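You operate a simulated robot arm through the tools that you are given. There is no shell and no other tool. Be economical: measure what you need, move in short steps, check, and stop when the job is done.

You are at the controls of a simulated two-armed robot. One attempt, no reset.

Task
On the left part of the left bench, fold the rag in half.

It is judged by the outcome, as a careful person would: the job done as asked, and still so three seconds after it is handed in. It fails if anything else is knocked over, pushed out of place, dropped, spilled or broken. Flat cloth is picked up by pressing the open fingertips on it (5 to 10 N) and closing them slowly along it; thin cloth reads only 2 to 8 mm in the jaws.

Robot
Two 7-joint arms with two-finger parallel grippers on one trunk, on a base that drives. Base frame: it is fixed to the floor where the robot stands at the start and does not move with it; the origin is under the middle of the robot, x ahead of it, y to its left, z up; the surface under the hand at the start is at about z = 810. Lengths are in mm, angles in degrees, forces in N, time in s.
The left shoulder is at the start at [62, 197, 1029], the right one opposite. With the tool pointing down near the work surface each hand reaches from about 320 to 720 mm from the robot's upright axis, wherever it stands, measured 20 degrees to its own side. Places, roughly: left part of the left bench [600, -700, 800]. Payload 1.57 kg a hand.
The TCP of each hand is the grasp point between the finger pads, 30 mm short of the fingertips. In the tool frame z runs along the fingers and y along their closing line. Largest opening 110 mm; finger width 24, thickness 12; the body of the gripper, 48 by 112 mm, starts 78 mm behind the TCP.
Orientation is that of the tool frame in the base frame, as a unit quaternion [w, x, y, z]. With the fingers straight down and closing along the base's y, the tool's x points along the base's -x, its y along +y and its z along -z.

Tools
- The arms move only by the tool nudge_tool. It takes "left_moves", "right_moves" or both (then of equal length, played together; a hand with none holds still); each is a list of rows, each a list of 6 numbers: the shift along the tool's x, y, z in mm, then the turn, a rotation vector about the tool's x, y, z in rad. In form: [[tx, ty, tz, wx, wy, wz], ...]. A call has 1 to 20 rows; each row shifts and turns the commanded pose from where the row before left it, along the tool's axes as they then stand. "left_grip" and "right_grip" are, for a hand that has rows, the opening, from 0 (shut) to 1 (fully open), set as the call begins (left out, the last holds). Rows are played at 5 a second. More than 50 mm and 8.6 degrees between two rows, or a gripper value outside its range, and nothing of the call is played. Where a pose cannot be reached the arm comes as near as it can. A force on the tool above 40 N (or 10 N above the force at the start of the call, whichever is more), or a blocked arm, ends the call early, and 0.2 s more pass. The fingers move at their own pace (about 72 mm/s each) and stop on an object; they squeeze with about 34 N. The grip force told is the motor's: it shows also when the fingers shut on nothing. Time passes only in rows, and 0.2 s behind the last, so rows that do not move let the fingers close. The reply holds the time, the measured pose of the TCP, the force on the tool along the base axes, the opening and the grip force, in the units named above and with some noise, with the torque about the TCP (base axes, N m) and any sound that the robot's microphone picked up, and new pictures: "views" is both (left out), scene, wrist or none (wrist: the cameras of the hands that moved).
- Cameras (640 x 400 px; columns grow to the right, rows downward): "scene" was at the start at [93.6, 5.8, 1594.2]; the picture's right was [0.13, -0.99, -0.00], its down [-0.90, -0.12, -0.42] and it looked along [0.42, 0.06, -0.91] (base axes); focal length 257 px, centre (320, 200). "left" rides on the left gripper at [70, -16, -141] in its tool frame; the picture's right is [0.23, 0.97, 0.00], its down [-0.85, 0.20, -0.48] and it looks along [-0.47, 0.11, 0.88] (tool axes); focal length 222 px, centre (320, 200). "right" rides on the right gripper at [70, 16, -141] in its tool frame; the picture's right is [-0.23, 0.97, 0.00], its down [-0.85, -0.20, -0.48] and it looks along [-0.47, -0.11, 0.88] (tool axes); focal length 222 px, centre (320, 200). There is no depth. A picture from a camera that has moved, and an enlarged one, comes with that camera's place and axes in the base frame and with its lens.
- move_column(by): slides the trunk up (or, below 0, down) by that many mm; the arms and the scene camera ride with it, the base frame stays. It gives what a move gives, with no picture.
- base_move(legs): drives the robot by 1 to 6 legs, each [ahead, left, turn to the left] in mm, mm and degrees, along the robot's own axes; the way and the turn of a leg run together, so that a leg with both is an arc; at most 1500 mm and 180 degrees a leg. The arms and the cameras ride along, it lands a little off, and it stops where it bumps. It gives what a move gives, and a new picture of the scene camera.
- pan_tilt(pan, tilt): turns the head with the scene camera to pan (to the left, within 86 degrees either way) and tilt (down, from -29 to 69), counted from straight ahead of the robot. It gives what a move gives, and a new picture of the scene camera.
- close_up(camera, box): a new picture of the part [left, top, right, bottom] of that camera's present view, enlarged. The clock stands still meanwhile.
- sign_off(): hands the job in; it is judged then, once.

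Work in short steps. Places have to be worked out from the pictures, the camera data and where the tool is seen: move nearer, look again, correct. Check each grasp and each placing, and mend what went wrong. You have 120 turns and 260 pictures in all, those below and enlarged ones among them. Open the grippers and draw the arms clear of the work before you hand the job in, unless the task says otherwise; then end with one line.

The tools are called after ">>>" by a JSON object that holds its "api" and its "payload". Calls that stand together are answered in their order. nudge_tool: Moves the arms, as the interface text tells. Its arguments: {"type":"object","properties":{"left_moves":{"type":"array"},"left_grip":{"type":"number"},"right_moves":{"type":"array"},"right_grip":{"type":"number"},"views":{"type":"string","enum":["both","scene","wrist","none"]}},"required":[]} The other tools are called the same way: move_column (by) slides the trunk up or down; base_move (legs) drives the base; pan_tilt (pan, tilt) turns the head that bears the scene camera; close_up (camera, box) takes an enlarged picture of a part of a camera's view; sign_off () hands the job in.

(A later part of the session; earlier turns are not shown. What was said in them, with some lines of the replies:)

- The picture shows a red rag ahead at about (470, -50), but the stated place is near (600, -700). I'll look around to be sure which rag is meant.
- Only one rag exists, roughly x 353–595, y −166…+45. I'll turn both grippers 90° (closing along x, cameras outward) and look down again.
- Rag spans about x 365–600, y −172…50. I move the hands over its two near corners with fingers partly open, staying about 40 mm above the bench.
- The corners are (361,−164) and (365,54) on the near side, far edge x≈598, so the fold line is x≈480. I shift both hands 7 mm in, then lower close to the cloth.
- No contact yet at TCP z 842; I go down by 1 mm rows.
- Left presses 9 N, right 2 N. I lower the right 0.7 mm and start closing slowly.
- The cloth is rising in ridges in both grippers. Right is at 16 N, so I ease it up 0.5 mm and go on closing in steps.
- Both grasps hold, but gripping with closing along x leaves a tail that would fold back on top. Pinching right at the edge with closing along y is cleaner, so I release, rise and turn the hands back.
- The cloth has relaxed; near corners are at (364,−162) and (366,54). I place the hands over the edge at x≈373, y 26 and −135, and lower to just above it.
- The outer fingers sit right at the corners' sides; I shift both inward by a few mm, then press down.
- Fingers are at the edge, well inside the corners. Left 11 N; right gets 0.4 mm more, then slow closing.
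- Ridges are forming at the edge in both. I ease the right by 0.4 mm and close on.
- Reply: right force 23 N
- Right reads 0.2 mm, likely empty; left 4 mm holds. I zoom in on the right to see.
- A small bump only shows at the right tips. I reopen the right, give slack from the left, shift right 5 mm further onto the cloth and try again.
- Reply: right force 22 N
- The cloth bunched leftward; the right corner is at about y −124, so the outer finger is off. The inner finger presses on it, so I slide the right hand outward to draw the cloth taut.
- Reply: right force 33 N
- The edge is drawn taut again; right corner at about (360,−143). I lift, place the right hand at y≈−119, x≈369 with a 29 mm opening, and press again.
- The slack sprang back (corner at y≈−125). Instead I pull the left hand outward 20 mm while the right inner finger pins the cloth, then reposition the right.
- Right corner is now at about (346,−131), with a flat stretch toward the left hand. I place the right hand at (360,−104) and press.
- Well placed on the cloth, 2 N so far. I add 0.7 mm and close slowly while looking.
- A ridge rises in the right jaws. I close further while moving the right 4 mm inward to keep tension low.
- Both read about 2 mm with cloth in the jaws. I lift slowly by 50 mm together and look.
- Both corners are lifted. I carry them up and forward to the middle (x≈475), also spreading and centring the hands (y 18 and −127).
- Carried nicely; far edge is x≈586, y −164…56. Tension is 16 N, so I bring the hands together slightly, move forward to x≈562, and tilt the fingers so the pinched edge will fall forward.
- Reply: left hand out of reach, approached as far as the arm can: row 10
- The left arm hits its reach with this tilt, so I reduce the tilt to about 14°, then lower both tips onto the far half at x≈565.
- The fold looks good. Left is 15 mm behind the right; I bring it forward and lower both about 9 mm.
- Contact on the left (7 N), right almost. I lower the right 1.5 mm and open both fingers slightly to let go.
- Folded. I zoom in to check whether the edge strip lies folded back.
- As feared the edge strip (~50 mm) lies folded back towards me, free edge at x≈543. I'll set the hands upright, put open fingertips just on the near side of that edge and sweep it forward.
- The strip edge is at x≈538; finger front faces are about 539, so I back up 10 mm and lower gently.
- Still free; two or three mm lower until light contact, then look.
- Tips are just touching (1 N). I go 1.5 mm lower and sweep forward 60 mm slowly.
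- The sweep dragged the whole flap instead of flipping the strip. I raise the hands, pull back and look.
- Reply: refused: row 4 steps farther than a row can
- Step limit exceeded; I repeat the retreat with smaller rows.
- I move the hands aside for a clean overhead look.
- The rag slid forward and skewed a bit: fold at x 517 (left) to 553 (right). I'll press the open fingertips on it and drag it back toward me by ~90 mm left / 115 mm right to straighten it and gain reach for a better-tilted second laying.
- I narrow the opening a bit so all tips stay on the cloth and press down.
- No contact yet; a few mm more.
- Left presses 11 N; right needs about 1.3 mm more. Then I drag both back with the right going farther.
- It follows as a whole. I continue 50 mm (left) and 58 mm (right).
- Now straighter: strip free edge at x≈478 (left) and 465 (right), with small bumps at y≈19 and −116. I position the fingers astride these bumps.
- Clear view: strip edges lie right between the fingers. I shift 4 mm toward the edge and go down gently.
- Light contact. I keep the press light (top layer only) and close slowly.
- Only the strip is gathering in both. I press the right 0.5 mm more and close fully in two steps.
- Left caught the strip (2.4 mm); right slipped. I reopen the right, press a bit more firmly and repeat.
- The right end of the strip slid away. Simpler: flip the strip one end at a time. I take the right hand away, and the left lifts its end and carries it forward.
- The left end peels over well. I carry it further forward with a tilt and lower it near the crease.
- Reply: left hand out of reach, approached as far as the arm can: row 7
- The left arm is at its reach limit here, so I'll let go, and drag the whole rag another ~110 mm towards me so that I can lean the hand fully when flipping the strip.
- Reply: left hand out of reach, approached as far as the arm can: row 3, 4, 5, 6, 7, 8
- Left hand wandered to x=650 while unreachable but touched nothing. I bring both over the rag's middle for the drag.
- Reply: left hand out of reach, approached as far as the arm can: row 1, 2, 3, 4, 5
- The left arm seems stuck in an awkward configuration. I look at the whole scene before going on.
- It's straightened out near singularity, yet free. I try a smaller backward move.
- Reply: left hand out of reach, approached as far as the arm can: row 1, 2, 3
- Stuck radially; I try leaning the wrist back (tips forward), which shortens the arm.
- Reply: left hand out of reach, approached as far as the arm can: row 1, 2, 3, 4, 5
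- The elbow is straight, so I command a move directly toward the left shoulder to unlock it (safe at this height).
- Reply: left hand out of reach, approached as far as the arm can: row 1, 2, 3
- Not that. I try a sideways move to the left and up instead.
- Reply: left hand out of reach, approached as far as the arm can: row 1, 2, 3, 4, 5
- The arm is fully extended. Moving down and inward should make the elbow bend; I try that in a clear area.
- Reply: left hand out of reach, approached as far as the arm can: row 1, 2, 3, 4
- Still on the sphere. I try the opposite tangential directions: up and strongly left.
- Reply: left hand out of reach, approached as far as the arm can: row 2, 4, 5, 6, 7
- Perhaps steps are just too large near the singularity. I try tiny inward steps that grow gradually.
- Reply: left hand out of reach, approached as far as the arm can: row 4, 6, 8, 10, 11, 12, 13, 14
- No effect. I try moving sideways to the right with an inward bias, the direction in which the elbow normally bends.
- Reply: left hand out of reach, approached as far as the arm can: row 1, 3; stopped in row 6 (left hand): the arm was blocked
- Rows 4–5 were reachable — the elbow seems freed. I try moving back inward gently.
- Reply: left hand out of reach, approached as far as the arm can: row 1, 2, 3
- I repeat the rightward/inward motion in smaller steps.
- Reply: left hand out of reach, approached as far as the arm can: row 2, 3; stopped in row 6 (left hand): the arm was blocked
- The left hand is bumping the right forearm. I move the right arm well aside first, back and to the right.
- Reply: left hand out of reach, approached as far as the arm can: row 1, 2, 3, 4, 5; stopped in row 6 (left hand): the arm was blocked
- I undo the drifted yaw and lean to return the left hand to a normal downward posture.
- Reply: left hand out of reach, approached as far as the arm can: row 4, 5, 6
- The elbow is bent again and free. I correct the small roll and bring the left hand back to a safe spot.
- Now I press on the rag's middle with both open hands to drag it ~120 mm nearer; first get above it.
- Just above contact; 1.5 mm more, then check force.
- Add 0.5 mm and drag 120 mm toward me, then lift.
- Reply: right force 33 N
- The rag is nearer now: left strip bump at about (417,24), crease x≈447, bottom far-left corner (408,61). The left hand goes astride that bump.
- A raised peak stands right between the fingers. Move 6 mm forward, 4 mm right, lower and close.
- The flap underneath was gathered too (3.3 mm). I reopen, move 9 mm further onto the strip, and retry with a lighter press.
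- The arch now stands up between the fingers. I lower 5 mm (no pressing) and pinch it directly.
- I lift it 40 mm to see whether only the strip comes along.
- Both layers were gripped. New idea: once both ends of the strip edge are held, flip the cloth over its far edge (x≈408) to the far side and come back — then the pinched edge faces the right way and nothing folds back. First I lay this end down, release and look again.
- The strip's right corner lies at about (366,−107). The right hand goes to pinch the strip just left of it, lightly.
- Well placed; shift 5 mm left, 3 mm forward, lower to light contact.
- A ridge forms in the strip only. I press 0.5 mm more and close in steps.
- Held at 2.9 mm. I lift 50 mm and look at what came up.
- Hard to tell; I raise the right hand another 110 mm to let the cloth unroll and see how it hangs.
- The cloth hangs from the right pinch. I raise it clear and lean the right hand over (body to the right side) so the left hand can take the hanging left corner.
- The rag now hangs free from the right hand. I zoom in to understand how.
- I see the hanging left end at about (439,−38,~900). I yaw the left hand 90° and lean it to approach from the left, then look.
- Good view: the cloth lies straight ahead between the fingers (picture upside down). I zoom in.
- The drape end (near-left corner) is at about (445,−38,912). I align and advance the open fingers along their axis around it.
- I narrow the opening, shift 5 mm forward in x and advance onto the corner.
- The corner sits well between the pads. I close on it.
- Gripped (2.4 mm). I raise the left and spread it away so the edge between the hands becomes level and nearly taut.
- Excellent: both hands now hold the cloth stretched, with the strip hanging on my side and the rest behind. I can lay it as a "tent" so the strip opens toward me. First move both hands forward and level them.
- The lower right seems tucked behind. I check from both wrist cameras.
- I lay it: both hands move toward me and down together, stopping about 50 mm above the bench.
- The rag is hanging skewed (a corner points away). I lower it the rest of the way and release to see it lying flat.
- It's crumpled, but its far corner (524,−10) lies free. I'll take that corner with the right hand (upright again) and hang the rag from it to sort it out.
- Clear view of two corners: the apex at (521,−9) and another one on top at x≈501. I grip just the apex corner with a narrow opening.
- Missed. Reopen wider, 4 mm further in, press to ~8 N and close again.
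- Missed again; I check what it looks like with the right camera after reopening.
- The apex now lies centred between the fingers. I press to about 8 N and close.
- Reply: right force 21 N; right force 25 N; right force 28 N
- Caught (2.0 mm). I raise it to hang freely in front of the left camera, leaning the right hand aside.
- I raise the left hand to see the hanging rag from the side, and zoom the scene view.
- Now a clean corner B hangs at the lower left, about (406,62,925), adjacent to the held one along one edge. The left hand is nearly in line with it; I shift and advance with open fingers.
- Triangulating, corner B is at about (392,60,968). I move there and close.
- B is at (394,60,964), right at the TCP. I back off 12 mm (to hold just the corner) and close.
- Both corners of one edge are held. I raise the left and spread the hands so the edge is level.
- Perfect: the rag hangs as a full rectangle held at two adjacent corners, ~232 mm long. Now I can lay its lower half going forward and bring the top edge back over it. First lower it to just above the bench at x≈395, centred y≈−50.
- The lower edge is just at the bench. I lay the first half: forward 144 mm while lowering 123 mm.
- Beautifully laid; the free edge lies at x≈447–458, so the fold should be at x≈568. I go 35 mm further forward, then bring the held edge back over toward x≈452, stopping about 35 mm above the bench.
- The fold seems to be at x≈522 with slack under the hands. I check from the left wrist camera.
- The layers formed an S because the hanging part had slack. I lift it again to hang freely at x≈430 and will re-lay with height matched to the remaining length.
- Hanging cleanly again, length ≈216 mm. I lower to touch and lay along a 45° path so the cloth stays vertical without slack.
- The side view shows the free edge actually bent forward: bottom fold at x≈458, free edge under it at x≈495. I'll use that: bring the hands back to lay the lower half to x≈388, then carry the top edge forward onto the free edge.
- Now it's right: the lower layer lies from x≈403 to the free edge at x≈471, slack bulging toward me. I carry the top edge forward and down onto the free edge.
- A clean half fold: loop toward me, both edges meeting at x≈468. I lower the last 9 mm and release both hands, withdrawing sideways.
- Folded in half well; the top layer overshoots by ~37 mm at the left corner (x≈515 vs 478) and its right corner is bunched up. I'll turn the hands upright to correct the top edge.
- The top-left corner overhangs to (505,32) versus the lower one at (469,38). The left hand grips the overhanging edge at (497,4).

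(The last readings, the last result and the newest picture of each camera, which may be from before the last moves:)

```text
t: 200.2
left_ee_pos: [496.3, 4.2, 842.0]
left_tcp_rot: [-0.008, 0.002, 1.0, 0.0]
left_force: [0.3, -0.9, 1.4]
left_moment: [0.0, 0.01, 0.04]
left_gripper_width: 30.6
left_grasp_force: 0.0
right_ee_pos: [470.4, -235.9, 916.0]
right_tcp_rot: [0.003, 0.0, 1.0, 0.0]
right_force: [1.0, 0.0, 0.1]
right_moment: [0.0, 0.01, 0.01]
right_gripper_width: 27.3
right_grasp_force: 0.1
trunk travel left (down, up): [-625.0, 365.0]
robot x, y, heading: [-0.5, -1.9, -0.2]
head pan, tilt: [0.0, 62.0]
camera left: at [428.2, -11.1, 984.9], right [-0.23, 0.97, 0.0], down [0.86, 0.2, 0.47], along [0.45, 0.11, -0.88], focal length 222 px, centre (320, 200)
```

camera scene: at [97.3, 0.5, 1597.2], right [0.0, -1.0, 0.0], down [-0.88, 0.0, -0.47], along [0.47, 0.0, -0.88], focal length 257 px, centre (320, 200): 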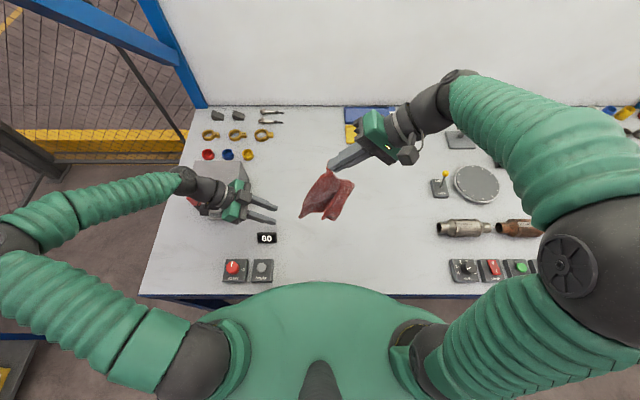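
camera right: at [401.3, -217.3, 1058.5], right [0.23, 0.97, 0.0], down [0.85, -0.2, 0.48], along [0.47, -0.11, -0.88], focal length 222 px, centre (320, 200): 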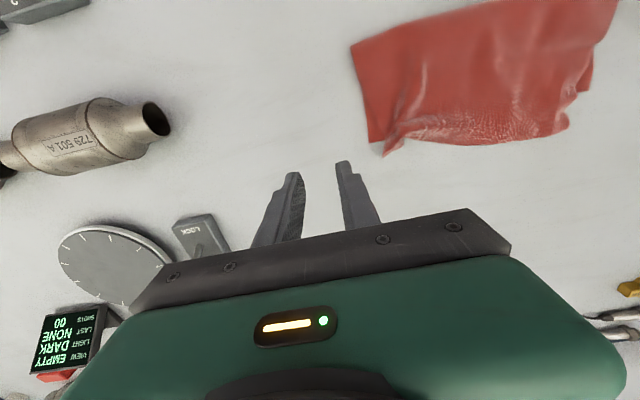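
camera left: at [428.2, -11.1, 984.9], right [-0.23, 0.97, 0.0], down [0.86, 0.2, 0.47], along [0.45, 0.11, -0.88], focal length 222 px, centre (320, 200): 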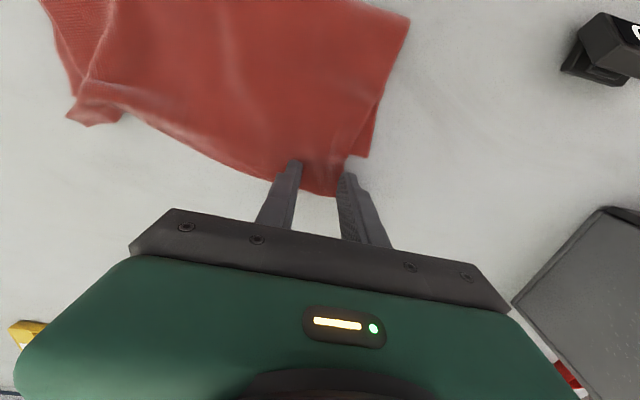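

The outer finger is just off the corner; I shift 10 mm right, press and close.

>>> {"api": "nudge_tool", "payload": {"left_moves": [[0, 0, -4, 0, 0, 0], [2, -11, 0, 0, 0, 0], [0, 0, 4, 0, 0, 0], [0, 0, 0.7, 0, 0, 0], [0, 0, 0, 0, 0, 0]], "views": "none"}}

>>> {"api": "nudge_tool", "payload": {"left_moves": [[0, 0, 0, 0, 0, 0], [0, 0, 0, 0, 0, 0]], "left_grip": 0.2, "views": "none"}}

>>> {"api": "nudge_tool", "payload": {"left_moves": [[0, 0, 0, 0, 0, 0], [0, 0, 0, 0, 0, 0]], "left_grip": 0.1, "views": "none"}}

>>> {"api": "nudge_tool", "payload": {"left_moves": [[0, 0, 0, 0, 0, 0], [0, 0, 0, 0, 0, 0], [0, 0, 0, 0, 0, 0]], "left_grip": 0, "views": "wrist"}}

```text
t: 201.4
left_ee_pos: [494.1, -7.7, 842.1]
left_tcp_rot: [-0.007, 0.001, 1.0, 0.001]
left_force: [0.0, 0.1, 3.0]
left_moment: [-0.01, 0.01, 0.03]
left_gripper_width: 30.8
left_grasp_force: 0.1
right_ee_pos: [471.5, -236.0, 917.4]
right_tcp_rot: [0.002, 0.0, 1.0, 0.001]
right_force: [1.2, -1.1, 0.4]
right_moment: [0.02, -0.01, 0.0]
right_gripper_width: 27.6
right_grasp_force: 0.1
trunk travel left (down, up): [-625.0, 365.0]
robot x, y, heading: [1.8, -0.2, 0.2]
head pan, tilt: [0.0, 62.0]
```

```text
t: 202.1
left_ee_pos: [493.9, -7.8, 842.4]
left_tcp_rot: [-0.007, 0.002, 1.0, 0.0]
left_force: [1.4, 0.2, 3.6]
left_moment: [0.05, -0.05, 0.02]
left_gripper_width: 21.3
left_grasp_force: 0.0
right_ee_pos: [471.2, -234.9, 916.1]
right_tcp_rot: [0.002, -0.001, 1.0, 0.0]
right_force: [0.2, -0.2, 0.6]
right_moment: [0.01, 0.01, 0.01]
right_gripper_width: 27.5
right_grasp_force: 0.0
trunk travel left (down, up): [-625.0, 365.0]
robot x, y, heading: [0.8, -1.3, -0.0]
head pan, tilt: [0.0, 62.0]
```

```text
t: 202.7
left_ee_pos: [493.5, -7.4, 842.2]
left_tcp_rot: [-0.007, 0.001, 1.0, 0.001]
left_force: [-0.1, 0.2, 4.5]
left_moment: [-0.01, -0.05, -0.03]
left_gripper_width: 10.5
left_grasp_force: 0.1
right_ee_pos: [471.4, -234.3, 918.2]
right_tcp_rot: [0.004, 0.0, 1.0, 0.0]
right_force: [-0.8, 0.1, -0.1]
right_moment: [-0.02, -0.05, 0.01]
right_gripper_width: 27.6
right_grasp_force: 0.0
trunk travel left (down, up): [-625.0, 365.0]
robot x, y, heading: [-1.4, -2.8, -0.1]
head pan, tilt: [0.0, 62.0]
```

```text
t: 203.4
left_ee_pos: [494.1, -7.6, 841.7]
left_tcp_rot: [-0.007, 0.001, 1.0, 0.001]
left_force: [0.7, 0.5, 5.9]
left_moment: [0.02, -0.04, 0.0]
left_gripper_width: 6.3
left_grasp_force: 26.0
right_ee_pos: [471.4, -235.2, 916.9]
right_tcp_rot: [0.002, 0.0, 1.0, 0.0]
right_force: [-0.5, -0.5, 0.8]
right_moment: [0.0, 0.02, 0.02]
right_gripper_width: 27.2
right_grasp_force: 0.0
trunk travel left (down, up): [-625.0, 365.0]
robot x, y, heading: [-0.7, 0.0, -0.1]
head pan, tilt: [0.0, 62.0]
camera left: at [426.3, -23.1, 984.4], right [-0.23, 0.97, 0.0], down [0.86, 0.2, 0.47], along [0.45, 0.11, -0.88], focal length 222 px, centre (320, 200)
```

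left: 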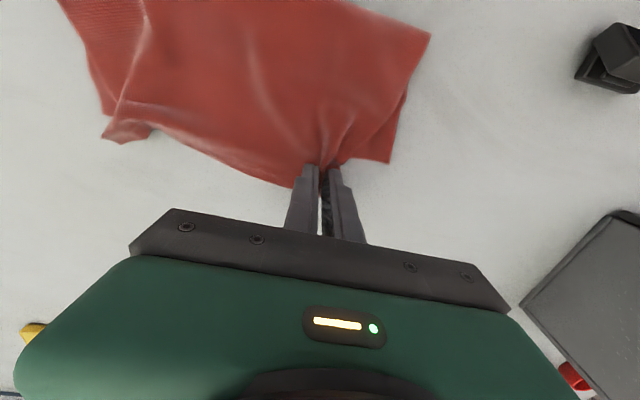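

Gripped. I lift it 35 mm, bring it back 36 mm and lower it onto the lower edge, then release.

>>> {"api": "nudge_tool", "payload": {"left_moves": [[0, 0, -12, 0, 0, 0], [3, 1, -12, 0, 0, 0], [8, 1, -11, 0, 0, 0], [9, 1, 0, 0, 0, 0], [8, 1, 5, 0, 0, 0], [6, 0, 10, 0, 0, 0], [2, 0, 10, 0, 0, 0], [0, 0, 7, 0, 0, 0], [0, 0, 0, 0, 0, 0]], "views": "none"}}

>>> {"api": "nudge_tool", "payload": {"left_moves": [[0, 0, 0, 0, 0, 0], [0, 0, 0, 0, 0, 0], [0, 0, -10, 0, 0, 0], [0, 0, -30, 0, 0, 0], [0, 30, -30, 0, 0, 0], [0, 40, -10, 0, 0, 0], [0, 40, 0, 0, 0, 0], [0, 0, 0, 0, 0, 0]], "left_grip": 0.28, "views": "none"}}

>>> {"api": "close_up", "payload": {"camera": "scene", "box": [280, 170, 384, 248]}}

>>> {"api": "close_up", "payload": {"camera": "right", "box": [330, 0, 640, 180]}}

```text
t: 205.4
left_ee_pos: [460.4, -4.7, 843.7]
left_tcp_rot: [-0.007, -0.001, 1.0, 0.0]
left_force: [0.1, -0.2, 2.4]
left_moment: [-0.01, -0.01, -0.01]
left_gripper_width: 6.0
left_grasp_force: 25.9
right_ee_pos: [470.2, -235.2, 917.3]
right_tcp_rot: [0.003, 0.0, 1.0, 0.0]
right_force: [0.8, -0.3, 0.5]
right_moment: [0.01, -0.02, 0.03]
right_gripper_width: 27.5
right_grasp_force: 0.0
trunk travel left (down, up): [-625.0, 365.0]
robot x, y, heading: [-1.2, -2.0, -0.1]
head pan, tilt: [0.0, 62.0]
```

```text
t: 207.2
left_ee_pos: [460.5, 106.0, 925.3]
left_tcp_rot: [-0.006, 0.0, 1.0, 0.0]
left_force: [0.1, 0.0, 0.3]
left_moment: [-0.01, -0.03, 0.02]
left_gripper_width: 30.7
left_grasp_force: 0.1
right_ee_pos: [470.9, -235.3, 917.4]
right_tcp_rot: [0.003, 0.0, 1.0, -0.001]
right_force: [0.0, -0.2, 0.0]
right_moment: [0.01, -0.03, 0.02]
right_gripper_width: 27.6
right_grasp_force: 0.0
trunk travel left (down, up): [-625.0, 365.0]
robot x, y, heading: [-1.4, -1.0, 0.0]
head pan, tilt: [0.0, 62.0]
```

```text
5.13 times, centred on (332, 209) of scene
camera zoom: at [98.0, -2.0, 1597.2], right [0.0, -1.0, 0.0], down [-0.88, 0.0, -0.47], along [0.47, 0.0, -0.88], focal length 1320 px, centre (258, 154)
```

zoom: 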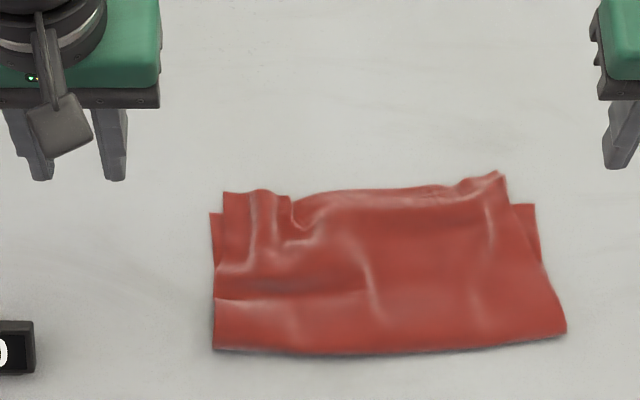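

```text
2.06 times, centred on (485, 90) of right
camera zoom: at [401.4, -217.7, 1058.4], right [0.23, 0.97, 0.0], down [0.85, -0.2, 0.48], along [0.47, -0.11, -0.88], focal length 459 px, centre (-21, 427)
```

zoom: 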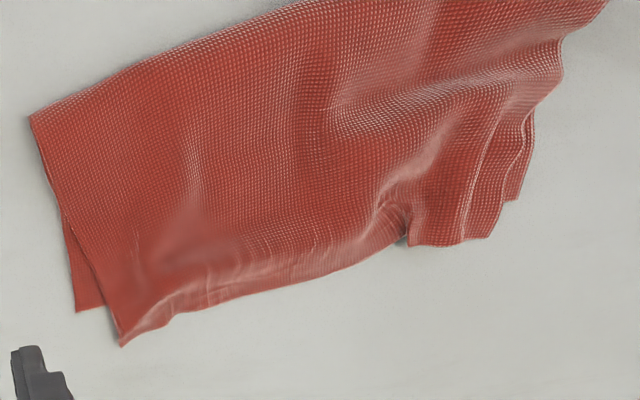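

The rag is folded in half with edges aligned within about 15–20 mm. I open the grippers and draw both arms up and clear, then check once more.

>>> {"api": "nudge_tool", "payload": {"left_moves": [[5, 5, -25, 0, 0, 0], [5, 5, -25, 0, 0, 0], [5, 5, -20, 0, 0, 0], [0, 0, 0, 0, 0, 0], [0, 0, 0, 0, 0, 0]], "right_moves": [[20, -10, -15, 0, 0, 0], [20, -10, -15, 0, 0, 0], [20, 0, -10, 0, 0, 0], [0, 0, 0, 0, 0, 0], [0, 0, 0, 0, 0, 0]], "left_grip": 1, "right_grip": 1, "views": "scene"}}

```text
t: 208.4
left_ee_pos: [448.2, 121.7, 995.7]
left_tcp_rot: [-0.008, 0.0, 1.0, 0.001]
left_force: [-0.1, -0.4, 1.1]
left_moment: [0.04, -0.03, -0.01]
left_gripper_width: 110.2
left_grasp_force: 0.0
right_ee_pos: [412.0, -254.8, 956.5]
right_tcp_rot: [0.003, 0.0, 1.0, 0.001]
right_force: [-0.7, 0.0, 0.3]
right_moment: [0.0, 0.02, -0.03]
right_gripper_width: 109.9
right_grasp_force: 0.1
trunk travel left (down, up): [-625.0, 365.0]
robot x, y, heading: [-1.0, 1.9, -0.1]
head pan, tilt: [0.0, 62.0]
camera scene: at [97.7, -2.0, 1597.2], right [0.0, -1.0, 0.0], down [-0.88, 0.0, -0.47], along [0.47, 0.0, -0.88], focal length 257 px, centre (320, 200)
```

scene: 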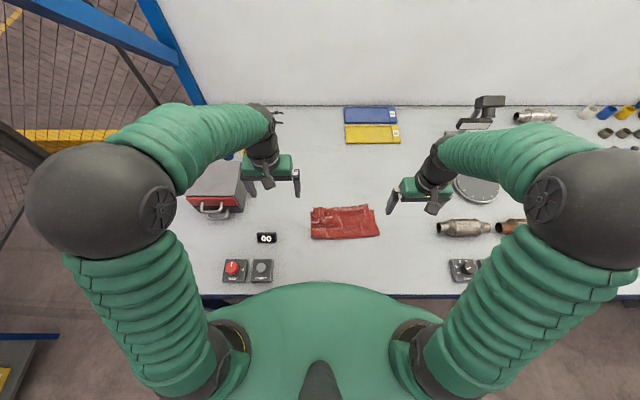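

The rag lies folded in half, nothing else appears moved, and both arms are clear with grippers open, so I hand the job in.

>>> {"api": "sign_off", "payload": {}}

```text
The job is handed in.
```

The rag on the bench is folded in half, with its edges meeting to within about 25 mm and some wrinkles left in the top layer. It ended up somewhat from where it started. Nothing else on the bench appears moved, and both arms are clear with the grippers open.
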